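You operate a simulated robot arm through the tools that you are given. There is no shell and no other tool. Be economical: measure what you need, move in short steps, check, and stop when the job is done.

Carry out the task below with a simulated robot arm. There is one attempt and no reset: what you move stays moved.

## Task
Fetch the yellow tip cap and set it on the shelf under the white table. Take the brass strainer and put it on the middle strip of the gear case. Put the brass filler cap on the white table away on the white parts mat. Put the yellow drum bottle on the green sign. Take the blot card with the yellow tab and put it on the pane of the light box. Fetch the filter with the blue ring and stand it on top of the yellow oil can. Take the grey drip tray and leave it on the shelf under the olive bench. Put the small grey filter on the silver bench. Put the cream dial bottle on the shelf under the grey table away on the cart shelf. Stack the large blue filter that says "L3" from the shelf under the grey table on top of the large blue filter marked "L5". Take the blue folded rag and put it on the shelf under the grey table. Fetch the white marker labelled "GEN" from the grey table and set it in the beige tub. Any order will do. Set down upright: yellow tip cap, yellow drum bottle, filter with the blue ring, small grey filter, cream dial bottle.

It is judged by the outcome, as a careful person would: the job done as asked, and still so three seconds after it is handed in. It fails if anything else is knocked over, pushed out of place, dropped, spilled or broken. A push-on lid holds only when it is set on centred and level and pressed home; a screw cap is set on level and turned clockwise until tight.

## Robot
A 7-joint arm with a two-finger parallel gripper on a trunk, on a base that drives. Base frame: it is fixed to the floor where the robot stands at the start and does not move with it; the origin is under the middle of the robot, x ahead of it, y to its left, z up; the surface under the hand at the start is at about z = 0.88. Readings come in m, degrees, newtons and seconds.
With the tool pointing down near the work surface it reaches from about 0.2 to 0.74 m from the robot's upright axis, wherever it stands. Its first joint turns from -166.0 to 166.0 degrees. Places, roughly: beige tub (29x23x14 cm) [-6.9, 3.3, 1]; blot card with the yellow tab (9x9x3 cm) [-2.4, 0.2, 0.9]; blue folded rag (6x9x4 cm) [-6.6, 3.1, 0.9]; brass filler cap (8x8x5 cm) [-2.6, -0.7, 0.9]; brass strainer (6x6x13 cm) [-1.4, -1.5, 0.5]; cart shelf [-1.2, -1.9, 0.4]; cream dial bottle [-6.25, 3, 0.5]; filter with the blue ring (6x6x12 cm) [-4.8, 3.2, 0.5]; green sign [-2.75, 0, 1]; grey drip tray (24x25x8 cm) [-6, 3.3, 0.9]; large blue filter [-6.75, 3.25, 0.5]; middle strip of the gear case (13x64 cm) [-1.22, -2.8, 0.84]; pane of the light box (16x17 cm) [0.44, -3.1, 0.94]; shelf under the grey table [-6.5, 3.3, 0.4]; shelf under the olive bench [-4.7, 3.3, 0.4]; shelf under the white table [-2.6, -0.3, 0.4]; silver bench [-7.6, -0.9, 0.9]; small grey filter [-6.25, 3, 0.5]; white marker [-6.5, 3.25, 1]; white parts mat [0.5, -0.4, 0.9]; yellow drum bottle [-2.5, 0, 1]; yellow oil can (21x8x16 cm) [-4.5, 3.2, 0.5]; yellow tip cap (5x5x5 cm) [0.5, 0, 0.9]. Payload 1.57 kg.
Tool frame: the origin (TCP) lies between the finger pads and is the grasp point; the fingertips stand 0.03 m ahead of it; z points along the fingers, y is the line along which they close. The gripper opens to 0.11 m. The fingers are 0.024 m wide and 0.012 m thick; the gripper's body (0.048 by 0.112 m) begins 0.078 m behind the TCP.
Orientation is told as [roll, pitch, yaw] about the base's x, y, z axes, in that order, counted from this pose: with the fingers straight down and closing along the base's y, the tool's x points along the base's -x, its y along +y and its z along -z.

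## Interface
- The arm moves only by the tool move_arm. Its arguments are lists of equal length, an entry for each row: "dp": the shift along the tool's x, y, z in m, a list of three; "rot": the turn, a rotation vector about the tool's x, y, z in degrees, a list of three; "jaw": the opening in per cent of the stroke, from 0 (shut) to 100 (fully open). In form: {"dp": [[tx, ty, tz], ...], "rot": [[ax, ay, az], ...], "jaw": [jaw, ...]}. A call has 1 to 12 rows; each row is the pose to reach, as a shift and turn from the pose commanded when the call began, along the tool's axes at that moment. A row lasts 0.2 s, in which the tool goes at most 0.05 m and 8.6 degrees; a call with a longer step from one row to the next is refused whole, and so is a gripper value outside its range. Where a pose cannot be reached the arm comes as near as it can. A force on the tool above 40 N (or 10 N above the force at the start of the call, whichever is more), or a blocked arm, ends the call early, and 0.2 s more pass. Each finger travels about 0.045 m/s and halts on what it meets, pressing with about 30 N; the grip force reading is that of the motor and also rises with nothing between the fingers. The clock runs only during rows and for 0.2 s after the last one: add rows that repeat a pose to give the fingers time. The reply holds the time, the measured pose of the TCP, the force on the tool along the base axes, the opening and the grip force, in the units named above and with some noise, with the torque about the TCP (base axes, N m) and any sound that the robot's microphone picked up.
- Cameras (640 x 400 px; columns grow to the right, rows downward): "scene" is now at [-0.0049, 0.0922, 1.5678]; the picture's right is [-0.76, -0.65, 0.00], its down [-0.44, 0.51, -0.74] and it looks along [0.48, -0.56, -0.67] (base axes); focal length 273 px, centre (320, 200). "wrist" rides on the gripper at [0.07, 0.016, -0.141] in the tool frame; the picture's right is [-0.23, 0.97, 0.00], its down [-0.86, -0.20, -0.48] and it looks along [-0.47, -0.11, 0.88] (tool axes); focal length 222 px, centre (320, 200). There is no depth. A picture from a camera that has moved, and an enlarged one, comes with that camera's place and axes in the base frame and with its lens.
- get_image(camera): a new picture of that camera. The clock stands still meanwhile.
- lift_body(by): slides the trunk up (or, below 0, down) by that many m; the arm and the scene camera ride with it, the base frame stays. It gives what a move gives, with no picture.
- steer(legs): drives the robot by 1 to 6 legs, each [ahead, turn to the left] in m and degrees, along the robot's own axes; the way and the turn of a leg run together, so that a leg with both is an arc; at most 1.5 m and 180 degrees a leg. The arm and the cameras ride along, it lands a little off, and it stops where it bumps. It gives what a move gives.
- head_to(pan, tilt): turns the head with the scene camera to pan (to the left, within 155 degrees either way) and tilt (down, from -29 to 69), counted from straight ahead of the robot. It gives what a move gives.
- close_up(camera, box): a new picture of the part [left, top, right, bottom] of that camera's present view, enlarged. The clock stands still meanwhile.
- job_done(): hands the job in; it is judged then, once.

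Go step by step. Nothing tells you exact positions but the pictures and the camera data: compare them with the known pose of the tool, close in by small moves and look again before you grip or let go. The budget is 567 turns and 360 pictures, counting those below and the enlarged ones. Unless the task says otherwise, let go and move clear before handing in.

The tools are called after "Request:" by a JSON object that holds its "op" and its "data". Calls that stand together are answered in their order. move_arm: Moves the arm, as the interface text tells. Its arguments: {"type":"object","properties":{"dp":{"type":"array","items":{"type":"array","items":{"type":"number"}}},"rot":{"type":"array","items":{"type":"array","items":{"type":"number"}}},"jaw":{"type":"array","items":{"type":"number"}}},"required":["dp","rot","jaw"]} The other tools are called the same way: lift_body (by) slides the trunk up or down; steer (legs) drives the base; head_to (pan, tilt) turns the head that bears the scene camera; get_image (camera) takes a picture; close_up (camera, box) takes an enlarged picture of a part of a camera's view; job_done () hands the job in.

At the start:

```text
time_s: 0.0
eef_pos: [0.453, -0.1648, 1.163]
tool_rot: [0.1, 0.0, 0.1]
ft_force: [1.1, -0.8, -0.3]
torque: [0.0, 0.01, 0.02]
width: 0.11
grip_force: 0.0
trunk travel left (down, up): [-0.5, 0.09]
robot x, y, heading: [-0.0024, -0.0011, -0.1]
head pan, tilt: [-49.4, 42.0]
```

scene: 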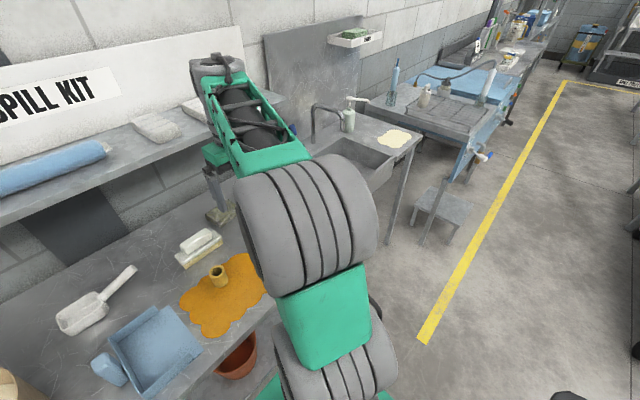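
wrist: 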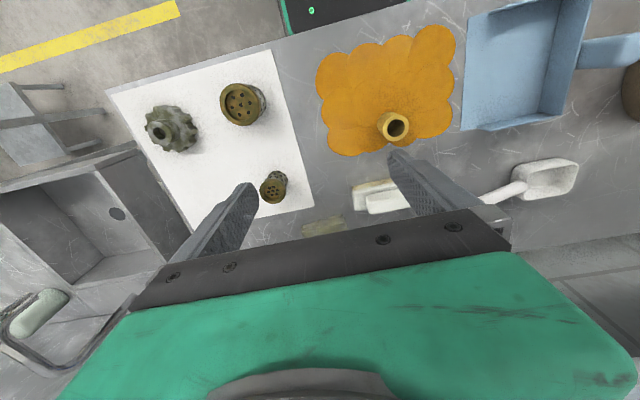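

The yellow cap stands on the orange pad, at about [0.48, -0.04]. I move over it and look again.

Request:
{"op": "move_arm", "data": {"dp": [[-0.006, 0.03, 0.035], [-0.012, 0.06, 0.07], [-0.018, 0.09, 0.1], [-0.025, 0.12, 0.12]], "rot": [[0, 0, 0], [0, 0, 0], [0, 0, 0], [0, 0, 0]], "jaw": [100, 100, 100, 100]}}

Request:
{"op": "get_image", "data": {"camera": "wrist"}}

```text
time_s: 1.0
eef_pos: [0.4791, -0.0443, 1.0424]
tool_rot: [0.0, 0.0, 0.1]
ft_force: [-0.4, -0.9, 0.3]
torque: [0.0, -0.03, 0.0]
width: 0.1102
grip_force: 0.1
trunk travel left (down, up): [-0.5, 0.09]
robot x, y, heading: [-0.0002, -0.0008, 0.1]
head pan, tilt: [-49.4, 42.0]
```

```text
357 pictures are left
camera wrist: at [0.4088, -0.0268, 1.1836], right [0.23, 0.97, 0.0], down [0.85, -0.2, 0.48], along [0.47, -0.11, -0.88], focal length 222 px, centre (320, 200)
```

wrist: 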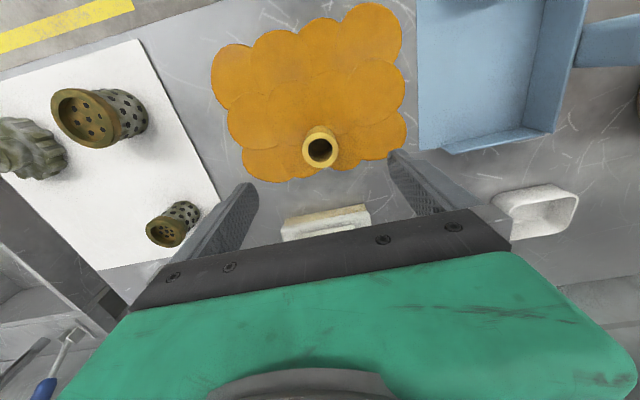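

The cap is right under the tool. I go down, close on it and lift.

Request:
{"op": "move_arm", "data": {"dp": [[0, 0, 0.045], [0, 0, 0.09], [0, 0, 0.124], [0, 0, 0.124], [0, 0, 0.124], [0, 0, 0.124], [0, 0, 0.124], [0, 0, 0.124], [0, 0, 0.124], [0, 0, 0.124], [0, 0, 0.124]], "rot": [[0, 0, 0], [0, 0, 0], [0, 0, 0], [0, 0, 0], [0, 0, 0], [0, 0, 0], [0, 0, 0], [0, 0, 0], [0, 0, 0], [0, 0, 0], [0, 0, 0]], "jaw": [100, 100, 100, 70, 40, 20, 20, 10, 10, 10, 10]}}

Request:
{"op": "get_image", "data": {"camera": "wrist"}}

```text
time_s: 3.4
eef_pos: [0.4779, -0.0464, 0.9166]
tool_rot: [0.0, -0.1, 0.0]
ft_force: [0.1, 0.5, 0.0]
torque: [0.04, 0.02, -0.01]
width: 0.0403
grip_force: 30.2
trunk travel left (down, up): [-0.5, 0.09]
robot x, y, heading: [-0.0019, 0.0033, -0.2]
head pan, tilt: [-49.4, 42.0]
```

```text
356 pictures are left
camera wrist: at [0.4082, -0.0291, 1.0593], right [0.23, 0.97, 0.0], down [0.86, -0.2, 0.48], along [0.47, -0.11, -0.88], focal length 222 px, centre (320, 200)
```

wrist: 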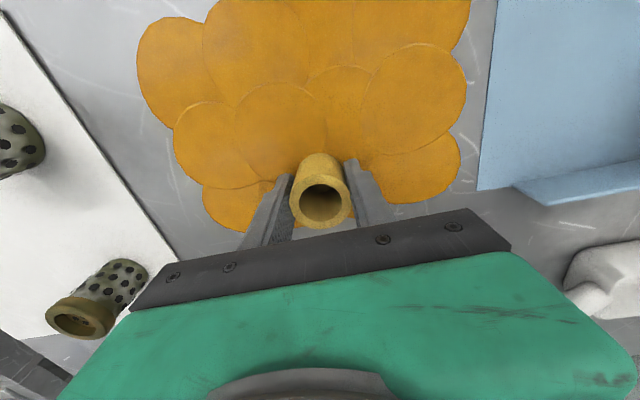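

Gripped at 4 cm width. I lift it and look behind toward the white table.

Request:
{"op": "move_arm", "data": {"dp": [[0, 0, -0.03], [0, 0, -0.075], [0.02, 0, -0.12], [0.06, 0, -0.15], [0.1, 0, -0.18]], "rot": [[0, 0, 0], [0, 0, 0], [0, 0, 0], [0, 0, 0], [0, 0, 0]], "jaw": [10, 10, 10, 10, 10]}}

Request:
{"op": "head_to", "data": {"pan": 155, "tilt": 20}}

Request:
{"op": "get_image", "data": {"camera": "scene"}}

Request:
{"op": "head_to", "data": {"pan": -140, "tilt": 20}}

Request:
{"op": "get_image", "data": {"camera": "scene"}}

```text
time_s: 4.6
eef_pos: [0.3766, -0.047, 1.0968]
tool_rot: [0.0, 0.1, 0.0]
ft_force: [-0.5, 0.2, -0.5]
torque: [0.0, -0.01, 0.0]
width: 0.0406
grip_force: 30.3
trunk travel left (down, up): [-0.5, 0.09]
robot x, y, heading: [0.0052, 0.0009, -0.1]
head pan, tilt: [-49.4, 42.0]
```

```text
time_s: 7.6
eef_pos: [0.3779, -0.0454, 1.0974]
tool_rot: [0.1, -0.1, 0.0]
ft_force: [-0.4, -0.3, -0.6]
torque: [0.0, 0.01, 0.01]
width: 0.0402
grip_force: 29.5
trunk travel left (down, up): [-0.5, 0.09]
robot x, y, heading: [-0.0011, -0.0022, -0.2]
head pan, tilt: [154.7, 20.0]
```

```text
355 pictures are left
camera scene: at [-0.1436, 0.1955, 1.6021], right [0.43, 0.9, 0.0], down [0.31, -0.15, -0.94], along [-0.85, 0.4, -0.34], focal length 273 px, centre (320, 200)
```

scene: 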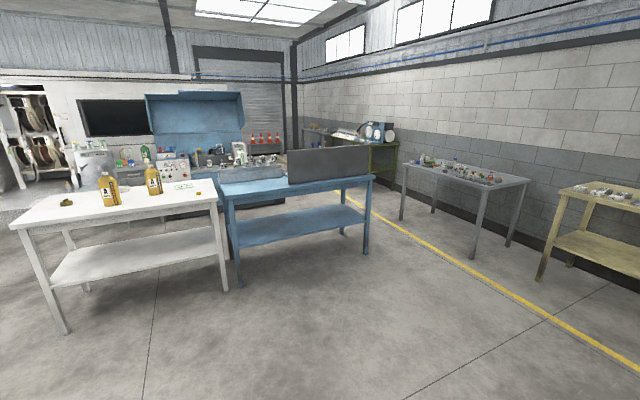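

```text
time_s: 11.6
eef_pos: [0.3779, -0.0466, 1.0972]
tool_rot: [0.1, 0.0, 0.0]
ft_force: [0.0, 0.8, -1.1]
torque: [-0.03, -0.03, -0.03]
width: 0.0403
grip_force: 29.7
trunk travel left (down, up): [-0.5, 0.09]
robot x, y, heading: [-0.0008, -0.0003, -0.1]
head pan, tilt: [-140.0, 20.0]
```

```text
354 pictures are left
camera scene: at [-0.1307, 0.0958, 1.6022], right [-0.64, 0.77, 0.0], down [0.26, 0.22, -0.94], along [-0.72, -0.6, -0.34], focal length 273 px, centre (320, 200)
```

scene: 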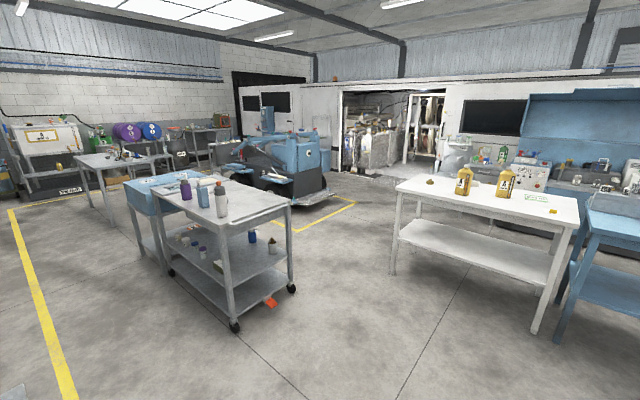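

The white table (front edge x≈-2.3) has an empty shelf under it. For the shelf I need a tilted hand, so I put the cap back on its spot, tilt the tool 45° in place and regrip.

Request:
{"op": "move_arm", "data": {"dp": [[-0.04, 0, 0.03], [-0.08, 0, 0.06], [-0.1, 0, 0.1], [-0.1, 0, 0.145], [-0.1, 0, 0.17], [-0.1, 0, 0.1795], [-0.1, 0, 0.1795], [-0.1, 0, 0.1795], [-0.1, 0, 0.1795], [-0.1, 0, 0.1795], [-0.1, 0, 0.1795]], "rot": [[0, 0, 0], [0, 0, 0], [0, 0, 0], [0, 0, 0], [0, 0, 0], [0, 0, 0], [0, 0, 0], [0, 0, 0], [0, 0, 0], [0, 0, 0], [0, 0, 0]], "jaw": [10, 10, 10, 10, 10, 10, 30, 60, 90, 90, 90]}}

Request:
{"op": "move_arm", "data": {"dp": [[0, 0, 0], [0, 0, 0], [0, 0, 0], [0, 0, 0], [0, 0, 0], [0, 0, 0]], "rot": [[0, -8, 0], [0, -16, 0], [0, -24, 0], [0, -32, 0], [0, -40, 0], [0, -45, 0]], "jaw": [90, 90, 90, 90, 90, 90]}}

Request:
{"op": "get_image", "data": {"camera": "wrist"}}

```text
time_s: 14.0
eef_pos: [0.4792, -0.0461, 0.9198]
tool_rot: [0.0, 0.0, -0.1]
ft_force: [-0.1, 0.8, 0.0]
torque: [0.02, -0.01, -0.02]
width: 0.0991
grip_force: 0.0
trunk travel left (down, up): [-0.5, 0.09]
robot x, y, heading: [-0.0046, 0.0014, 0.3]
head pan, tilt: [-140.0, 20.0]
```

```text
time_s: 15.4
eef_pos: [0.4784, -0.0461, 0.9181]
tool_rot: [-0.2, -45.1, 0.1]
ft_force: [-0.2, -0.7, 0.2]
torque: [-0.01, 0.0, -0.02]
width: 0.0994
grip_force: 0.0
trunk travel left (down, up): [-0.5, 0.09]
robot x, y, heading: [-0.0018, -0.0033, -0.1]
head pan, tilt: [-140.0, 20.0]
```

```text
353 pictures are left
camera wrist: at [0.3284, -0.0277, 0.9698], right [0.16, 0.97, 0.16], down [0.26, -0.2, 0.94], along [0.95, -0.11, -0.29], focal length 222 px, centre (320, 200)
```

wrist: 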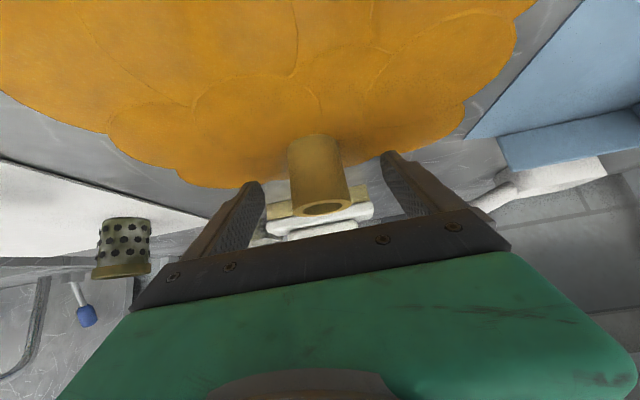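

The tilt worked with the cap still standing. Grip and lift.

Request:
{"op": "move_arm", "data": {"dp": [[0, 0, 0], [0, 0, 0], [0, 0, 0], [0, 0, 0], [0, 0, 0], [0, 0, 0], [-0.03, 0, -0.03], [-0.06, 0, -0.06], [-0.09, 0, -0.09], [-0.1, 0, -0.13], [-0.09, 0, -0.17], [-0.07, 0, -0.21]], "rot": [[0, 0, 0], [0, 0, 0], [0, 0, 0], [0, 0, 0], [0, 0, 0], [0, 0, 0], [0, 0, 0], [0, 0, 0], [0, 0, 0], [0, 0, 0], [0, 0, 0], [0, 0, 0]], "jaw": [70, 45, 25, 10, 10, 10, 10, 10, 10, 10, 10, 10]}}

Request:
{"op": "get_image", "data": {"camera": "wrist"}}

```text
time_s: 18.1
eef_pos: [0.3756, -0.0436, 1.0551]
tool_rot: [6.8, -34.9, -4.4]
ft_force: [0.0, -0.9, 0.3]
torque: [-0.02, 0.0, 0.01]
width: 0.0404
grip_force: 30.3
trunk travel left (down, up): [-0.5, 0.09]
robot x, y, heading: [0.0013, 0.0017, -0.1]
head pan, tilt: [-140.0, 20.0]
stopped in row 12: the arm was blocked; the commanded pose is now the measured one
```

```text
352 pictures are left
camera wrist: at [0.2373, -0.0329, 1.1329], right [0.19, 0.95, 0.22], down [0.42, -0.29, 0.86], along [0.89, -0.07, -0.46], focal length 222 px, centre (320, 200)
```

wrist: 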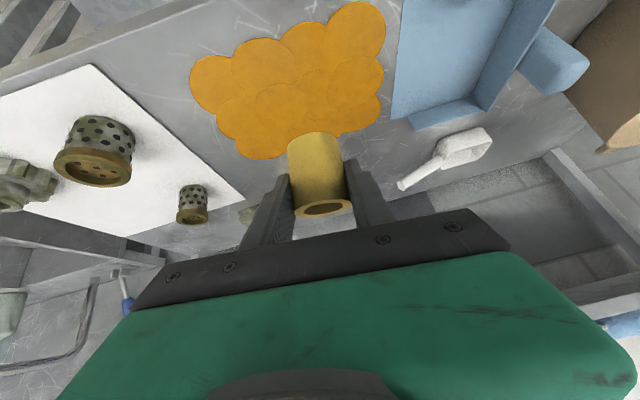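

The arm hit a joint limit pulling in too near, and the tool turned a little. I move it out again and restore the orientation.

Request:
{"op": "move_arm", "data": {"dp": [[-0.045, 0, -0.005], [-0.092, 0, -0.009], [-0.092, 0, -0.009], [-0.092, 0, -0.009]], "rot": [[0, 0, 0], [2.1, -5, -1.8], [4.3, -10.1, -3.6], [4.3, -10.1, -3.6]], "jaw": [10, 10, 10, 10]}}

```text
time_s: 19.1
eef_pos: [0.4461, -0.0508, 1.1176]
tool_rot: [-0.4, -45.7, -0.3]
ft_force: [-0.3, 0.0, -0.6]
torque: [0.03, -0.01, -0.03]
width: 0.0402
grip_force: 30.0
trunk travel left (down, up): [-0.5, 0.09]
robot x, y, heading: [-0.0018, 0.0037, -0.0]
head pan, tilt: [-140.0, 20.0]
```

I back away, turn about and drive toward the white table, stopping short of it.

Request:
{"op": "steer", "data": {"legs": [[-0.5, 0], [0, -169], [1.2, 0], [0, -11]]}}

Request:
{"op": "head_to", "data": {"pan": 0, "tilt": 45}}

Request:
{"op": "get_image", "data": {"camera": "scene"}}

```text
time_s: 35.3
eef_pos: [-2.1202, -0.1399, 1.1185]
tool_rot: [-0.3, -45.6, 178.2]
ft_force: [0.8, -0.2, 0.6]
torque: [-0.03, 0.02, 0.01]
width: 0.0404
grip_force: 29.6
trunk travel left (down, up): [-0.5, 0.09]
robot x, y, heading: [-1.674, -0.2, 178.3]
head pan, tilt: [-140.0, 20.0]
```

```text
time_s: 37.6
eef_pos: [-2.1198, -0.14, 1.1181]
tool_rot: [-0.3, -45.6, 178.2]
ft_force: [0.8, -0.6, -0.7]
torque: [0.02, -0.01, 0.01]
width: 0.0404
grip_force: 30.3
trunk travel left (down, up): [-0.5, 0.09]
robot x, y, heading: [-1.6729, -0.2018, 178.3]
head pan, tilt: [0.0, 45.0]
```

```text
351 pictures are left
camera scene: at [-1.7012, -0.355, 1.5635], right [0.03, 1.0, 0.0], down [0.71, -0.02, -0.71], along [-0.71, 0.02, -0.71], focal length 273 px, centre (320, 200)
```

scene: 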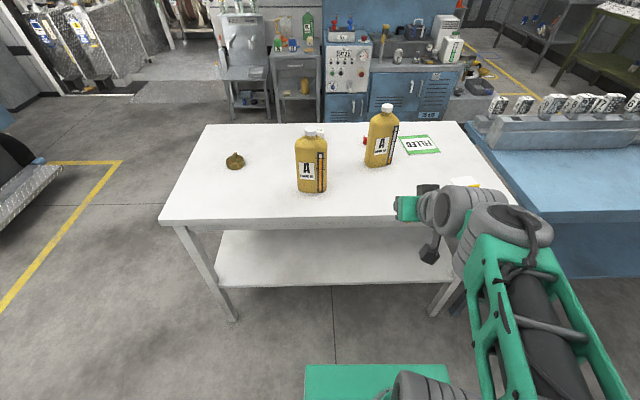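

I am in front of the white table (edge at x≈-2.28, shelf edge ≈-2.31). I lower the trunk with the hand still outside the table.

Request:
{"op": "lift_body", "data": {"by": -0.48}}

Request:
{"op": "get_image", "data": {"camera": "scene"}}

Request:
{"op": "get_image", "data": {"camera": "wrist"}}

```text
refused: -0.48 is not a number from -0.4 to 0.4
```

```text
350 pictures are left
camera scene: at [-1.7012, -0.355, 1.5635], right [0.03, 1.0, 0.0], down [0.71, -0.02, -0.71], along [-0.71, 0.02, -0.71], focal length 273 px, centre (320, 200)
```

scene: 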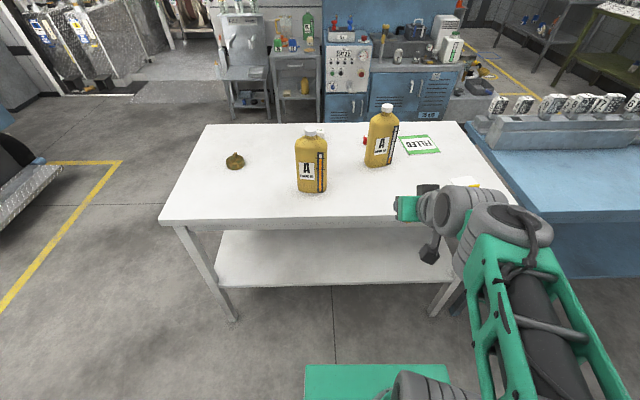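

```text
349 pictures are left
camera wrist: at [-1.9709, -0.1606, 1.168], right [-0.19, -0.97, 0.16], down [-0.25, 0.2, 0.95], along [-0.95, 0.14, -0.28], focal length 222 px, centre (320, 200)
```

wrist: 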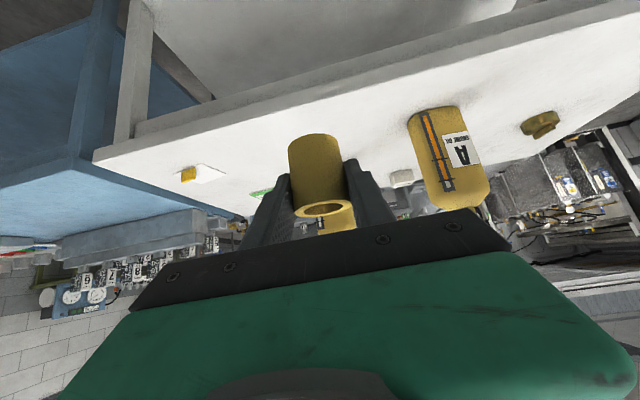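

Only 0.4 m per call; I lower in two steps.

Request:
{"op": "lift_body", "data": {"by": -0.3}}

Request:
{"op": "lift_body", "data": {"by": -0.19}}

Request:
{"op": "get_image", "data": {"camera": "scene"}}

Request:
{"op": "get_image", "data": {"camera": "wrist"}}

```text
time_s: 39.0
eef_pos: [-2.0351, -0.1674, 0.8672]
tool_rot: [5.6, -27.8, 174.4]
ft_force: [0.3, -0.1, -0.3]
torque: [-0.02, 0.01, 0.0]
width: 0.0402
grip_force: 30.2
trunk travel left (down, up): [-0.392, 0.198]
robot x, y, heading: [-1.6745, -0.2018, 178.8]
head pan, tilt: [0.0, 45.0]
stopped: the arm was blocked; the commanded pose is now the measured one
```

```text
time_s: 41.1
eef_pos: [-2.0309, -0.1717, 0.6602]
tool_rot: [6.3, -25.5, 174.2]
ft_force: [-0.2, -0.6, 0.8]
torque: [-0.05, 0.0, 0.01]
width: 0.0402
grip_force: 30.3
trunk travel left (down, up): [-0.202, 0.388]
robot x, y, heading: [-1.6761, -0.2008, 178.2]
head pan, tilt: [0.0, 45.0]
```

```text
348 pictures are left
camera scene: at [-1.7012, -0.355, 1.2645], right [0.03, 1.0, 0.0], down [0.71, -0.02, -0.71], along [-0.71, 0.02, -0.71], focal length 273 px, centre (320, 200)
```

scene: 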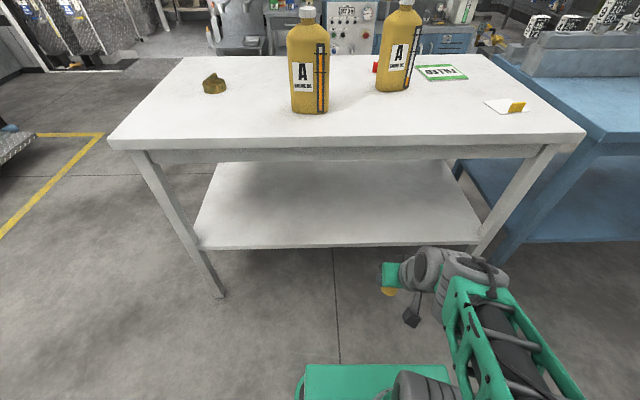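

```text
347 pictures are left
camera wrist: at [-1.9059, -0.1827, 0.7584], right [-0.26, -0.95, 0.19], down [-0.55, 0.31, 0.78], along [-0.8, 0.09, -0.6], focal length 222 px, centre (320, 200)
```

wrist: 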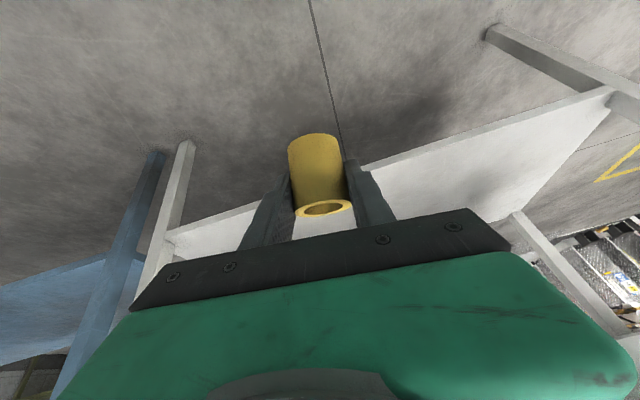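

The arm shifted at a joint limit while lowering, but the cap is still held. I move the hand forward and restore the tilt.

Request:
{"op": "move_arm", "data": {"dp": [[-0.036, 0, 0.017], [-0.072, 0, 0.034], [-0.072, 0, 0.034], [-0.072, 0, 0.034], [-0.072, 0, 0.034]], "rot": [[0, 0, 0], [1.5, -6.5, -1.2], [3.1, -13, -2.4], [4.6, -19.5, -3.6], [4.6, -19.5, -3.6]], "jaw": [10, 10, 10, 10, 10]}}

Request:
{"op": "get_image", "data": {"camera": "wrist"}}

```text
time_s: 42.3
eef_pos: [-2.1139, -0.1649, 0.6757]
tool_rot: [-1.1, -47.4, 178.0]
ft_force: [0.5, 0.4, 0.7]
torque: [0.01, 0.03, 0.0]
width: 0.0403
grip_force: 30.0
trunk travel left (down, up): [-0.202, 0.388]
robot x, y, heading: [-1.6774, -0.2009, 178.2]
head pan, tilt: [0.0, 45.0]
```

```text
346 pictures are left
camera wrist: at [-1.9633, -0.1875, 0.7203], right [-0.2, -0.97, 0.15], down [-0.22, 0.2, 0.96], along [-0.96, 0.16, -0.25], focal length 222 px, centre (320, 200)
```

wrist: 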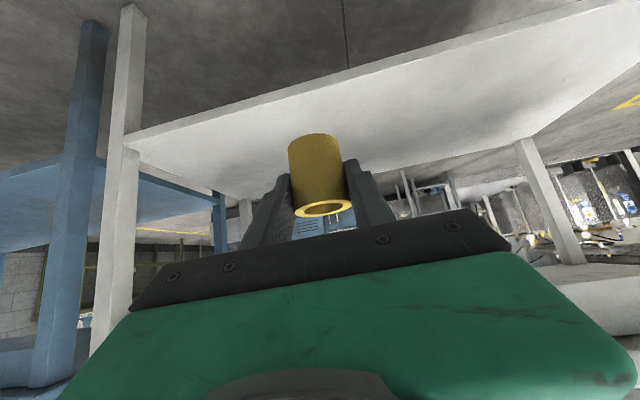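

The orientation is nearly right. I correct the small pitch, lower a bit more and drive 0.15 m closer.

Request:
{"op": "move_arm", "data": {"dp": [[0, 0, 0], [0, 0, 0]], "rot": [[0.5, 2.3, 0], [0.5, 2.3, 0]], "jaw": [10, 10]}}

Request:
{"op": "lift_body", "data": {"by": -0.1}}

Request:
{"op": "steer", "data": {"legs": [[0.15, 0]]}}

Request:
{"op": "get_image", "data": {"camera": "scene"}}

```text
time_s: 42.9
eef_pos: [-2.115, -0.1652, 0.6753]
tool_rot: [-1.5, -45.1, 177.8]
ft_force: [0.1, -0.9, -0.6]
torque: [-0.03, 0.0, -0.01]
width: 0.0401
grip_force: 30.3
trunk travel left (down, up): [-0.202, 0.388]
robot x, y, heading: [-1.6754, -0.2017, 178.3]
head pan, tilt: [0.0, 45.0]
```

```text
time_s: 44.2
eef_pos: [-2.1136, -0.1646, 0.577]
tool_rot: [-1.4, -45.1, 177.9]
ft_force: [0.8, -0.8, 0.1]
torque: [-0.02, 0.0, 0.02]
width: 0.0404
grip_force: 30.2
trunk travel left (down, up): [-0.102, 0.488]
robot x, y, heading: [-1.6774, -0.203, 178.2]
head pan, tilt: [0.0, 45.0]
```

```text
time_s: 45.6
eef_pos: [-2.2629, -0.1596, 0.5758]
tool_rot: [-1.4, -45.1, 177.9]
ft_force: [0.4, -0.3, -0.3]
torque: [-0.02, 0.0, -0.02]
width: 0.04
grip_force: 30.1
trunk travel left (down, up): [-0.102, 0.488]
robot x, y, heading: [-1.8271, -0.1982, 178.7]
head pan, tilt: [0.0, 45.0]
```

```text
345 pictures are left
camera scene: at [-1.8503, -0.3508, 1.1653], right [0.03, 1.0, 0.0], down [0.71, -0.02, -0.71], along [-0.71, 0.02, -0.71], focal length 273 px, centre (320, 200)
```

scene: 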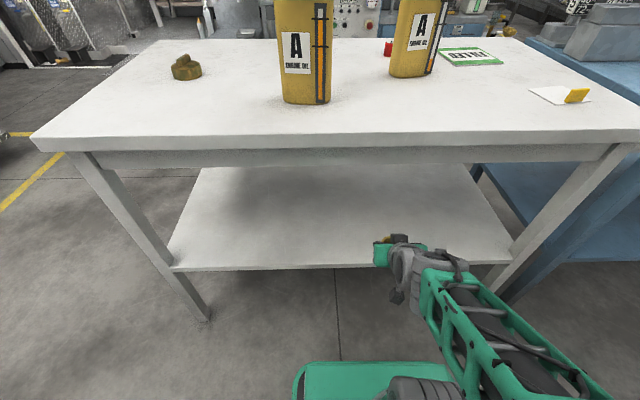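

Clearance looks good. I push the hand in 0.16 m over the shelf and look.

Request:
{"op": "move_arm", "data": {"dp": [[-0.028, 0, 0.028], [-0.056, 0, 0.056], [-0.084, 0, 0.084], [-0.113, 0, 0.113]], "rot": [[0, 0, 0], [0, 0, 0], [0, 0, 0], [0, 0, 0]], "jaw": [10, 10, 10, 10]}}

Request:
{"op": "get_image", "data": {"camera": "wrist"}}

Request:
{"op": "get_image", "data": {"camera": "scene"}}

```text
time_s: 46.6
eef_pos: [-2.4227, -0.1535, 0.5762]
tool_rot: [-1.5, -45.2, 177.9]
ft_force: [-0.7, 0.2, -0.7]
torque: [0.01, -0.03, 0.02]
width: 0.0402
grip_force: 29.8
trunk travel left (down, up): [-0.102, 0.488]
robot x, y, heading: [-1.8279, -0.1964, 178.2]
head pan, tilt: [0.0, 45.0]
```

```text
344 pictures are left
camera wrist: at [-2.2747, -0.1768, 0.6265], right [-0.21, -0.97, 0.14], down [-0.25, 0.2, 0.95], along [-0.94, 0.17, -0.29], focal length 222 px, centre (320, 200)
```

wrist: 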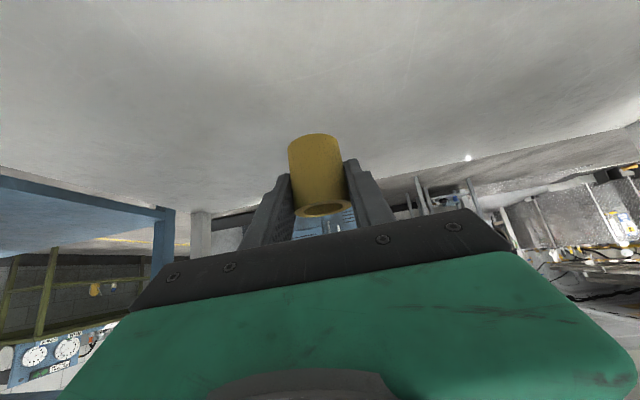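

```text
343 pictures are left
camera scene: at [-1.8499, -0.3508, 1.1652], right [0.03, 1.0, 0.0], down [0.71, -0.02, -0.71], along [-0.71, 0.02, -0.71], focal length 273 px, centre (320, 200)
```

scene: 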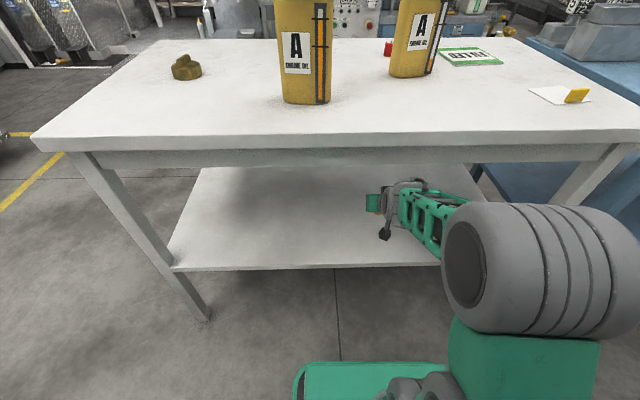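

I lower toward the shelf.

Request:
{"op": "move_arm", "data": {"dp": [[0.03, 0, 0.03], [0.06, 0, 0.06], [0.085, 0, 0.085], [0.09, 0, 0.09], [0.09, 0, 0.09]], "rot": [[0, 0, 0], [0, 0, 0], [0, 0, 0], [0, 0, 0], [0, 0, 0]], "jaw": [10, 10, 10, 10, 10]}}

Request:
{"op": "get_image", "data": {"camera": "wrist"}}

```text
time_s: 47.8
eef_pos: [-2.4248, -0.1468, 0.452]
tool_rot: [-1.4, -45.6, 177.9]
ft_force: [-5.1, -1.6, 18.7]
torque: [-0.27, 0.35, 0.0]
width: 0.0407
grip_force: 29.7
trunk travel left (down, up): [-0.102, 0.488]
robot x, y, heading: [-1.8305, -0.1999, 178.6]
head pan, tilt: [0.0, 45.0]
```

```text
342 pictures are left
camera wrist: at [-2.2766, -0.1723, 0.5022], right [-0.21, -0.97, 0.14], down [-0.25, 0.2, 0.95], along [-0.95, 0.17, -0.28], focal length 222 px, centre (320, 200)
```

wrist: 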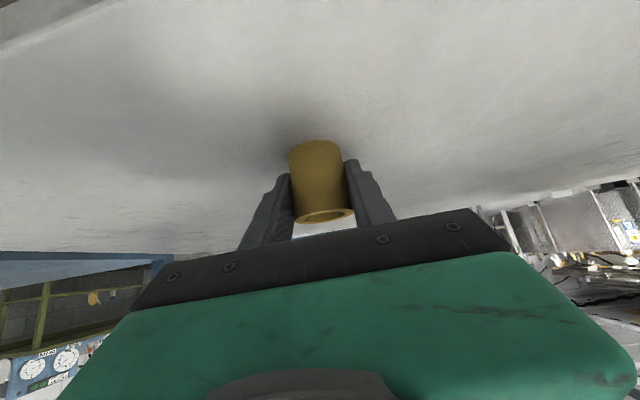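

The cap is touching the shelf (19 N). I open and draw back along the tool axis.

Request:
{"op": "move_arm", "data": {"dp": [[-0.002, 0, -0.002], [-0.002, 0, -0.002], [-0.002, 0, -0.002], [-0.002, 0, -0.002], [-0.002, 0, -0.002], [0, 0, -0.04], [0, 0, -0.08], [0, 0, -0.12], [0, 0, -0.16]], "rot": [[0, 0, 0], [0, 0, 0], [0, 0, 0], [0, 0, 0], [0, 0, 0], [0, 0, 0], [0, 0, 0], [0, 0, 0], [0, 0, 0]], "jaw": [30, 50, 75, 90, 90, 90, 90, 90, 90]}}

Request:
{"op": "get_image", "data": {"camera": "wrist"}}

```text
time_s: 49.8
eef_pos: [-2.3094, -0.1576, 0.5613]
tool_rot: [-1.5, -44.9, 177.9]
ft_force: [-0.5, -0.2, 0.9]
torque: [0.0, 0.0, 0.0]
width: 0.0993
grip_force: 0.0
trunk travel left (down, up): [-0.102, 0.488]
robot x, y, heading: [-1.8302, -0.1976, 178.5]
head pan, tilt: [0.0, 45.0]
```

```text
341 pictures are left
camera wrist: at [-2.1612, -0.1813, 0.6133], right [-0.22, -0.97, 0.14], down [-0.26, 0.2, 0.95], along [-0.94, 0.17, -0.29], focal length 222 px, centre (320, 200)
```

wrist: 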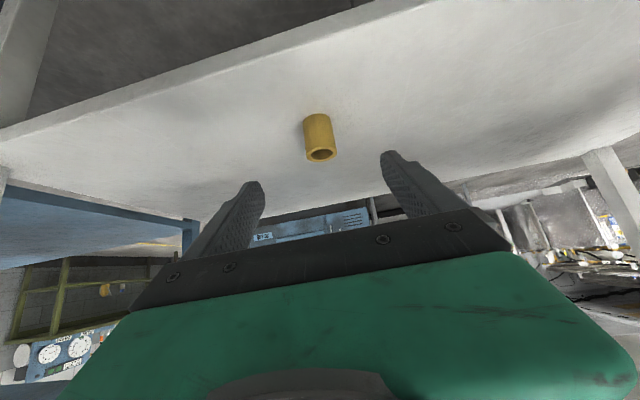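

The cap stands on the shelf. I back out, raise the trunk and look closely at the two yellow bottles.

Request:
{"op": "steer", "data": {"legs": [[-0.25, 0]]}}

Request:
{"op": "lift_body", "data": {"by": 0.3}}

Request:
{"op": "close_up", "data": {"camera": "scene", "box": [250, 0, 570, 200]}}

```text
time_s: 51.6
eef_pos: [-2.0615, -0.163, 0.5631]
tool_rot: [-1.6, -45.0, 177.8]
ft_force: [-0.2, 0.8, 0.7]
torque: [0.01, -0.02, 0.03]
width: 0.0991
grip_force: 0.0
trunk travel left (down, up): [-0.102, 0.488]
robot x, y, heading: [-1.5791, -0.2083, 178.3]
head pan, tilt: [0.0, 45.0]
```

```text
time_s: 54.6
eef_pos: [-2.0618, -0.1635, 0.8631]
tool_rot: [-1.5, -45.1, 177.9]
ft_force: [-0.2, -0.2, 0.6]
torque: [-0.01, -0.02, 0.03]
width: 0.0992
grip_force: 0.0
trunk travel left (down, up): [-0.402, 0.188]
robot x, y, heading: [-1.5778, -0.2068, 178.5]
head pan, tilt: [0.0, 45.0]
```

```text
2.00 times, centred on (410, 100) of scene
camera zoom: at [-1.6026, -0.358, 1.4652], right [0.03, 1.0, 0.0], down [0.71, -0.02, -0.71], along [-0.71, 0.02, -0.71], focal length 546 px, centre (140, 400)
```

zoom: 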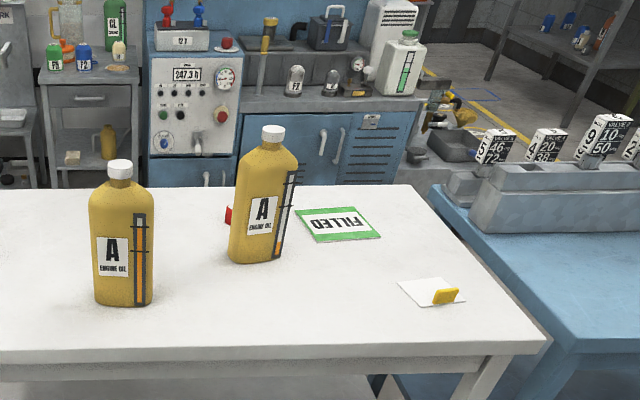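

Request:
{"op": "close_up", "data": {"camera": "scene", "box": [360, 60, 440, 135]}}

Request:
{"op": "close_up", "data": {"camera": "scene", "box": [280, 75, 360, 160]}}

```text
5.33 times, centred on (400, 98) of scene
camera zoom: at [-1.6026, -0.358, 1.4652], right [0.03, 1.0, 0.0], down [0.71, -0.02, -0.71], along [-0.71, 0.02, -0.71], focal length 1455 px, centre (-107, 747)
```

zoom: 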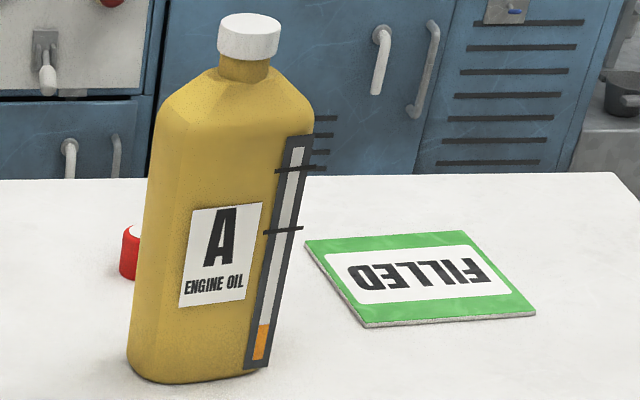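

```text
4.71 times, centred on (320, 118) of scene
camera zoom: at [-1.6026, -0.358, 1.4652], right [0.03, 1.0, 0.0], down [0.71, -0.02, -0.71], along [-0.71, 0.02, -0.71], focal length 1284 px, centre (320, 588)
```

zoom: 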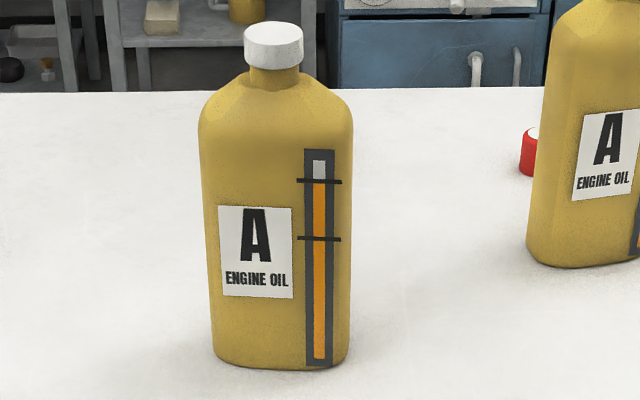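

Both bottles look alike except for the level gauge; something red hides behind the right one. I raise the trunk and look from higher.

Request:
{"op": "lift_body", "data": {"by": 0.18}}

Request:
{"op": "close_up", "data": {"camera": "scene", "box": [200, 80, 520, 280]}}

```text
time_s: 56.6
eef_pos: [-2.0622, -0.1625, 1.0433]
tool_rot: [-1.5, -45.1, 177.9]
ft_force: [0.2, -1.1, -0.2]
torque: [-0.03, 0.03, 0.01]
width: 0.0989
grip_force: 0.0
trunk travel left (down, up): [-0.582, 0.008]
robot x, y, heading: [-1.5804, -0.2046, 178.4]
head pan, tilt: [0.0, 45.0]
```

```text
2.00 times, centred on (360, 180) of scene
camera zoom: at [-1.6026, -0.358, 1.6452], right [0.03, 1.0, 0.0], down [0.71, -0.02, -0.71], along [-0.71, 0.02, -0.71], focal length 546 px, centre (240, 240)
```

zoom: 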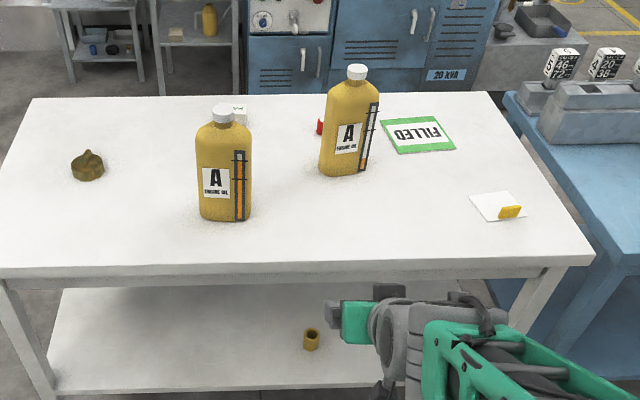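

I raise the hand, drive closer and look down on the table from above.

Request:
{"op": "move_arm", "data": {"dp": [[-0.03, 0, -0.03], [-0.06, 0, -0.06], [-0.09, 0, -0.09], [-0.12, 0, -0.12], [-0.14, 0, -0.14]], "rot": [[0, 0, 0], [0, 0, 0], [0, 0, 0], [0, 0, 0], [0, 0, 0]], "jaw": [90, 90, 90, 90, 90]}}

Request:
{"op": "steer", "data": {"legs": [[0.32, 0]]}}

Request:
{"op": "get_image", "data": {"camera": "scene"}}

Request:
{"op": "get_image", "data": {"camera": "wrist"}}

```text
time_s: 57.8
eef_pos: [-2.0628, -0.1668, 1.2429]
tool_rot: [-1.6, -45.1, 177.9]
ft_force: [-0.6, 0.9, 0.6]
torque: [0.0, 0.0, 0.0]
width: 0.099
grip_force: 0.0
trunk travel left (down, up): [-0.582, 0.008]
robot x, y, heading: [-1.5737, -0.2075, 178.4]
head pan, tilt: [0.0, 45.0]
```

```text
time_s: 59.9
eef_pos: [-2.3835, -0.1539, 1.2408]
tool_rot: [-1.5, -45.0, 177.6]
ft_force: [-1.0, -0.1, -0.3]
torque: [0.04, 0.01, 0.02]
width: 0.0992
grip_force: 0.1
trunk travel left (down, up): [-0.582, 0.008]
robot x, y, heading: [-1.9013, -0.1949, 177.9]
head pan, tilt: [0.0, 45.0]
```

```text
336 pictures are left
camera scene: at [-1.9237, -0.3477, 1.6452], right [0.03, 1.0, 0.0], down [0.71, -0.02, -0.71], along [-0.71, 0.02, -0.71], focal length 273 px, centre (320, 200)
```

scene: 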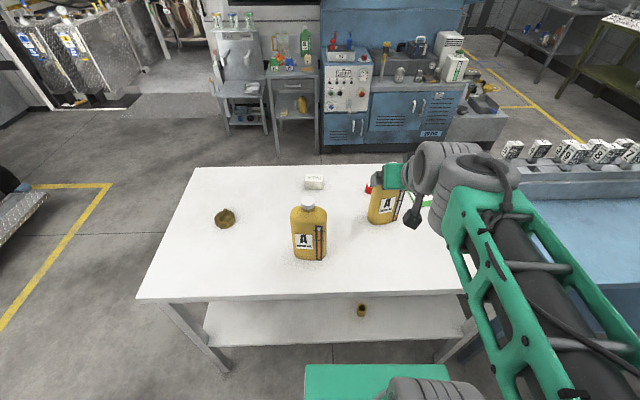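

```text
335 pictures are left
camera wrist: at [-2.2346, -0.179, 1.292], right [-0.22, -0.96, 0.14], down [-0.25, 0.2, 0.95], along [-0.94, 0.17, -0.29], focal length 222 px, centre (320, 200)
```

wrist: 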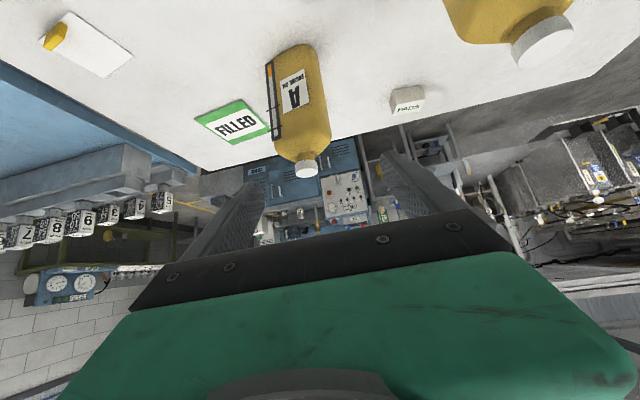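

Request:
{"op": "close_up", "data": {"camera": "wrist", "box": [180, 40, 440, 190]}}

Request:
{"op": "close_up", "data": {"camera": "scene", "box": [270, 160, 430, 260]}}

```text
2.46 times, centred on (310, 115) of wrist
camera zoom: at [-2.2346, -0.179, 1.292], right [-0.22, -0.96, 0.14], down [-0.25, 0.2, 0.95], along [-0.94, 0.17, -0.29], focal length 547 px, centre (345, 409)
```

zoom: 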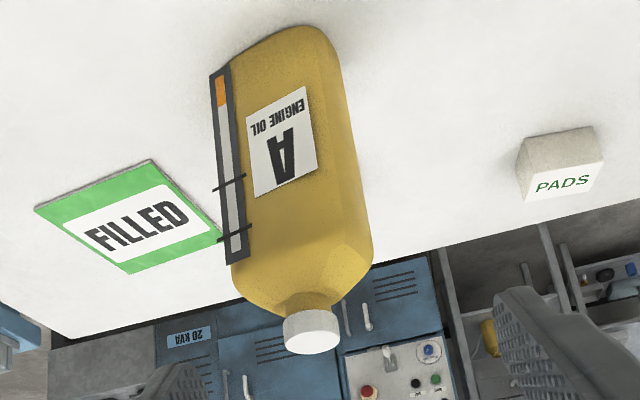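

```text
4.00 times, centred on (350, 210) of scene
camera zoom: at [-1.9237, -0.3477, 1.6452], right [0.03, 1.0, 0.0], down [0.71, -0.02, -0.71], along [-0.71, 0.02, -0.71], focal length 1091 px, centre (200, 160)
```

zoom: 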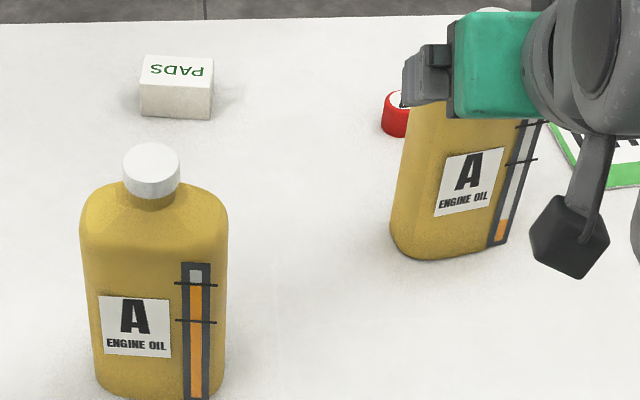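

I want to see the other sides of the bottles before choosing. I drive round to the table's left end and look from there.

Request:
{"op": "steer", "data": {"legs": [[-0.4, 0], [0, 70], [1.05, 0], [0, -48], [0.95, 0]]}}

Request:
{"op": "head_to", "data": {"pan": -123, "tilt": 30}}

Request:
{"op": "get_image", "data": {"camera": "scene"}}

```text
time_s: 77.3
eef_pos: [-3.2258, -1.7127, 1.2413]
tool_rot: [-1.5, -45.1, -158.5]
ft_force: [-1.4, -0.5, -0.6]
torque: [-0.04, -0.02, -0.01]
width: 0.0989
grip_force: 0.0
trunk travel left (down, up): [-0.582, 0.008]
robot x, y, heading: [-2.7653, -1.5554, -157.8]
head pan, tilt: [0.0, 45.0]
```

```text
time_s: 79.4
eef_pos: [-3.2259, -1.7132, 1.2422]
tool_rot: [-1.4, -45.1, -158.5]
ft_force: [-0.3, 0.0, -0.6]
torque: [-0.01, -0.01, 0.0]
width: 0.099
grip_force: 0.1
trunk travel left (down, up): [-0.582, 0.008]
robot x, y, heading: [-2.7713, -1.5546, -158.1]
head pan, tilt: [-123.0, 30.0]
```

```text
332 pictures are left
camera scene: at [-2.6343, -1.583, 1.6679], right [0.98, -0.19, 0.0], down [-0.09, -0.49, -0.87], along [0.16, 0.85, -0.5], focal length 273 px, centre (320, 200)
```

scene: 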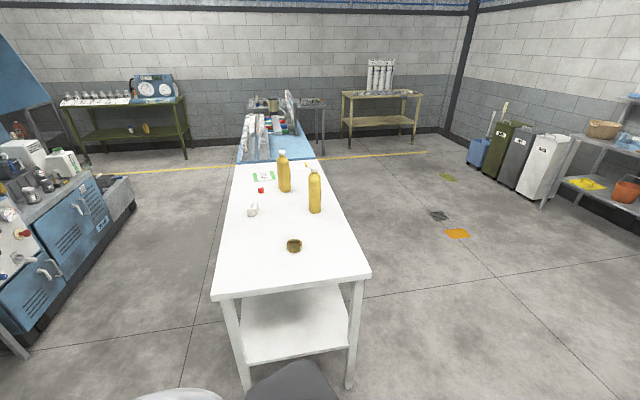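

Request:
{"op": "close_up", "data": {"camera": "scene", "box": [240, 140, 360, 215]}}

```text
5.33 times, centred on (300, 178) of scene
camera zoom: at [-2.6343, -1.583, 1.6679], right [0.98, -0.19, 0.0], down [-0.09, -0.49, -0.87], along [0.16, 0.85, -0.5], focal length 1455 px, centre (427, 320)
```

zoom: 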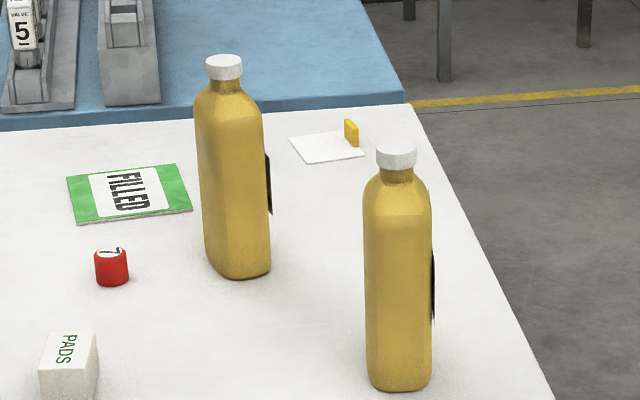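

The sides bear no pictogram, so I leave the bottle for after I've seen how the "dial" bottle looks. Being at this end, I take the brass filler cap now: turn to face the table.

Request:
{"op": "steer", "data": {"legs": [[0, -125], [0.27, 0]]}}

Request:
{"op": "head_to", "data": {"pan": 0, "tilt": 45}}

Request:
{"op": "get_image", "data": {"camera": "scene"}}

Request:
{"op": "get_image", "data": {"camera": "wrist"}}

```text
time_s: 86.5
eef_pos: [-2.5849, -0.8121, 1.2409]
tool_rot: [-1.5, -45.0, 77.4]
ft_force: [-1.3, -0.2, -0.2]
torque: [0.02, 0.0, -0.01]
width: 0.0988
grip_force: 0.1
trunk travel left (down, up): [-0.582, 0.008]
robot x, y, heading: [-2.7074, -1.2855, 77.9]
head pan, tilt: [-123.0, 30.0]
```

```text
time_s: 88.5
eef_pos: [-2.5843, -0.814, 1.241]
tool_rot: [-1.6, -45.1, 77.4]
ft_force: [0.9, -0.8, -0.8]
torque: [0.0, -0.01, 0.01]
width: 0.0988
grip_force: 0.0
trunk travel left (down, up): [-0.582, 0.008]
robot x, y, heading: [-2.7125, -1.2817, 77.9]
head pan, tilt: [0.0, 45.0]
```

```text
330 pictures are left
camera scene: at [-2.8552, -1.2304, 1.6453], right [0.98, -0.21, 0.0], down [-0.15, -0.69, -0.71], along [0.15, 0.69, -0.71], focal length 273 px, centre (320, 200)
```

scene: 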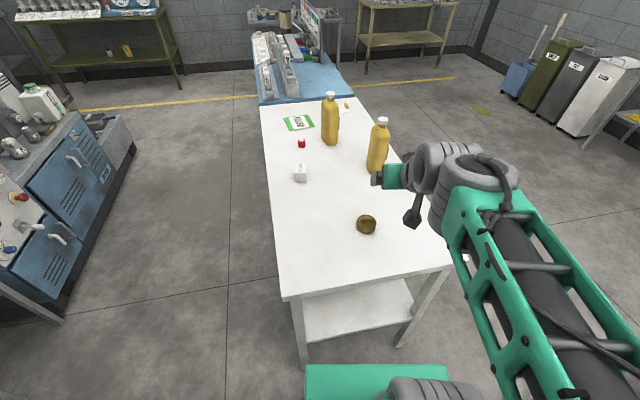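

```text
329 pictures are left
camera wrist: at [-2.6354, -0.9535, 1.2922], right [-0.91, 0.39, 0.14], down [0.24, 0.21, 0.95], along [0.33, 0.9, -0.29], focal length 222 px, centre (320, 200)
```

wrist: 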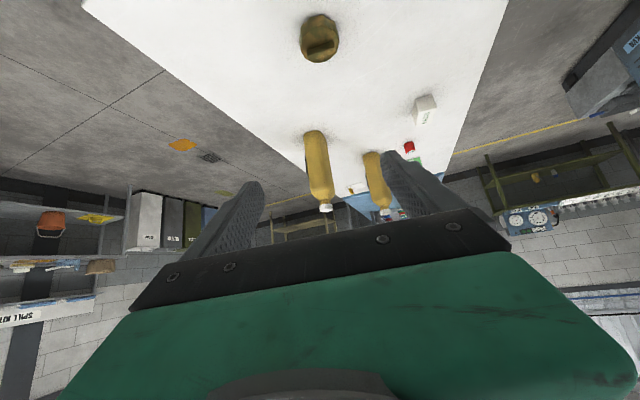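

The filler cap is at about [-2.572, -0.662]. I bring the tool vertical above it.

Request:
{"op": "move_arm", "data": {"dp": [[0.005, 0.004, 0.04], [0.01, 0.008, 0.08], [0.014, 0.012, 0.12], [0.018, 0.016, 0.16], [0.023, 0.02, 0.2], [0.028, 0.02, 0.24], [0.028, 0.02, 0.24]], "rot": [[0, 7.5, 0], [0, 15, 0], [0, 22.5, 0], [0, 30, 0], [0, 37.5, 0], [0, 45, 0], [0, 45, 0]], "jaw": [100, 100, 100, 100, 100, 100, 100]}}

Request:
{"op": "get_image", "data": {"camera": "wrist"}}

```text
time_s: 90.1
eef_pos: [-2.5639, -0.6635, 1.0517]
tool_rot: [-1.2, 0.1, 76.5]
ft_force: [0.4, 0.3, 0.1]
torque: [-0.04, 0.0, 0.02]
width: 0.11
grip_force: 0.1
trunk travel left (down, up): [-0.582, 0.008]
robot x, y, heading: [-2.713, -1.2848, 78.2]
head pan, tilt: [0.0, 45.0]
```

```text
328 pictures are left
camera wrist: at [-2.5981, -0.7253, 1.1928], right [-0.89, 0.45, -0.02], down [0.39, 0.79, 0.48], along [0.23, 0.42, -0.88], focal length 222 px, centre (320, 200)
```

wrist: 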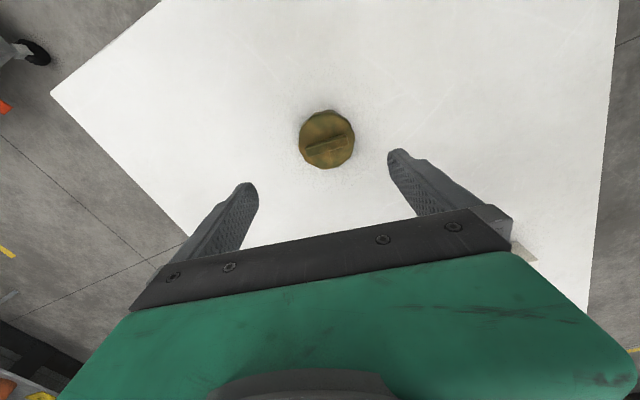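

Nearly centred; a small correction, then down to grip height.

Request:
{"op": "move_arm", "data": {"dp": [[0.006, 0.008, 0.03], [0.006, 0.008, 0.075], [0.006, 0.008, 0.115], [0.006, 0.008, 0.13], [0.006, 0.008, 0.13]], "rot": [[-1.2, 0, 0], [-1.2, 0, 0], [-1.2, 0, 0], [-1.2, 0, 0], [-1.2, 0, 0]], "jaw": [100, 100, 100, 100, 100]}}

Request:
{"op": "get_image", "data": {"camera": "wrist"}}

```text
time_s: 91.2
eef_pos: [-2.5713, -0.6675, 0.9295]
tool_rot: [0.1, -0.9, 76.3]
ft_force: [-3.7, -7.6, 18.5]
torque: [-0.67, -0.89, -0.68]
width: 0.1085
grip_force: 0.2
trunk travel left (down, up): [-0.582, 0.008]
robot x, y, heading: [-2.7129, -1.2878, 78.0]
head pan, tilt: [0.0, 45.0]
stopped in row 5: the force on the tool passed its limit at 50 N (the readings are from after the stop); the commanded pose is now the measured one
```

```text
327 pictures are left
camera wrist: at [-2.6035, -0.7309, 1.071], right [-0.89, 0.45, 0.0], down [0.4, 0.78, 0.49], along [0.22, 0.44, -0.87], focal length 222 px, centre (320, 200)
```

wrist: 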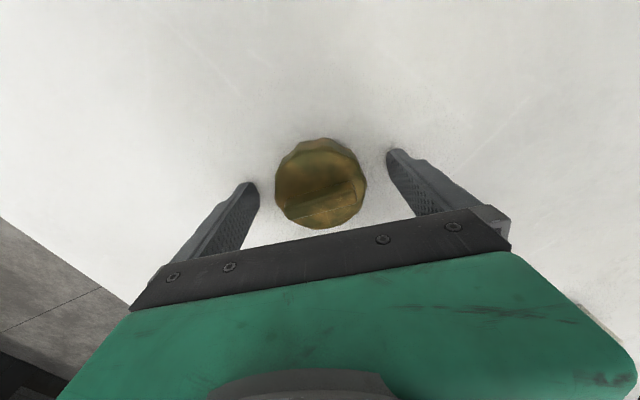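

The fingertips touched the table (surface ≈0.90). I rise a few mm, correct tilt, and grip.

Request:
{"op": "move_arm", "data": {"dp": [[0, 0, -0.006], [0, 0, -0.006], [0, 0, -0.006], [0, 0, -0.006], [0, 0, -0.006], [0, 0, -0.006], [0, 0, -0.04], [0, 0, -0.08]], "rot": [[0, 0.9, 0], [0, 0.9, 0], [0, 0.9, 0], [0, 0.9, 0], [0, 0.9, 0], [0, 0.9, 0], [0, 0.9, 0], [0, 0.9, 0]], "jaw": [90, 70, 50, 40, 40, 40, 40, 40]}}

Request:
{"op": "get_image", "data": {"camera": "wrist"}}

```text
time_s: 93.0
eef_pos: [-2.5706, -0.6644, 1.0069]
tool_rot: [0.1, 0.4, 76.3]
ft_force: [-0.1, -0.2, -2.9]
torque: [-0.01, 0.0, 0.0]
width: 0.069
grip_force: 30.5
trunk travel left (down, up): [-0.582, 0.008]
robot x, y, heading: [-2.7065, -1.2858, 78.1]
head pan, tilt: [0.0, 45.0]
```

```text
326 pictures are left
camera wrist: at [-2.6022, -0.7266, 1.1491], right [-0.89, 0.45, 0.0], down [0.4, 0.79, 0.47], along [0.21, 0.42, -0.88], focal length 222 px, centre (320, 200)
```

wrist: 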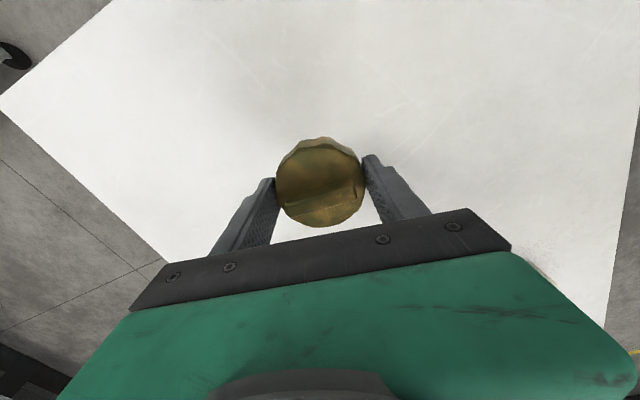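

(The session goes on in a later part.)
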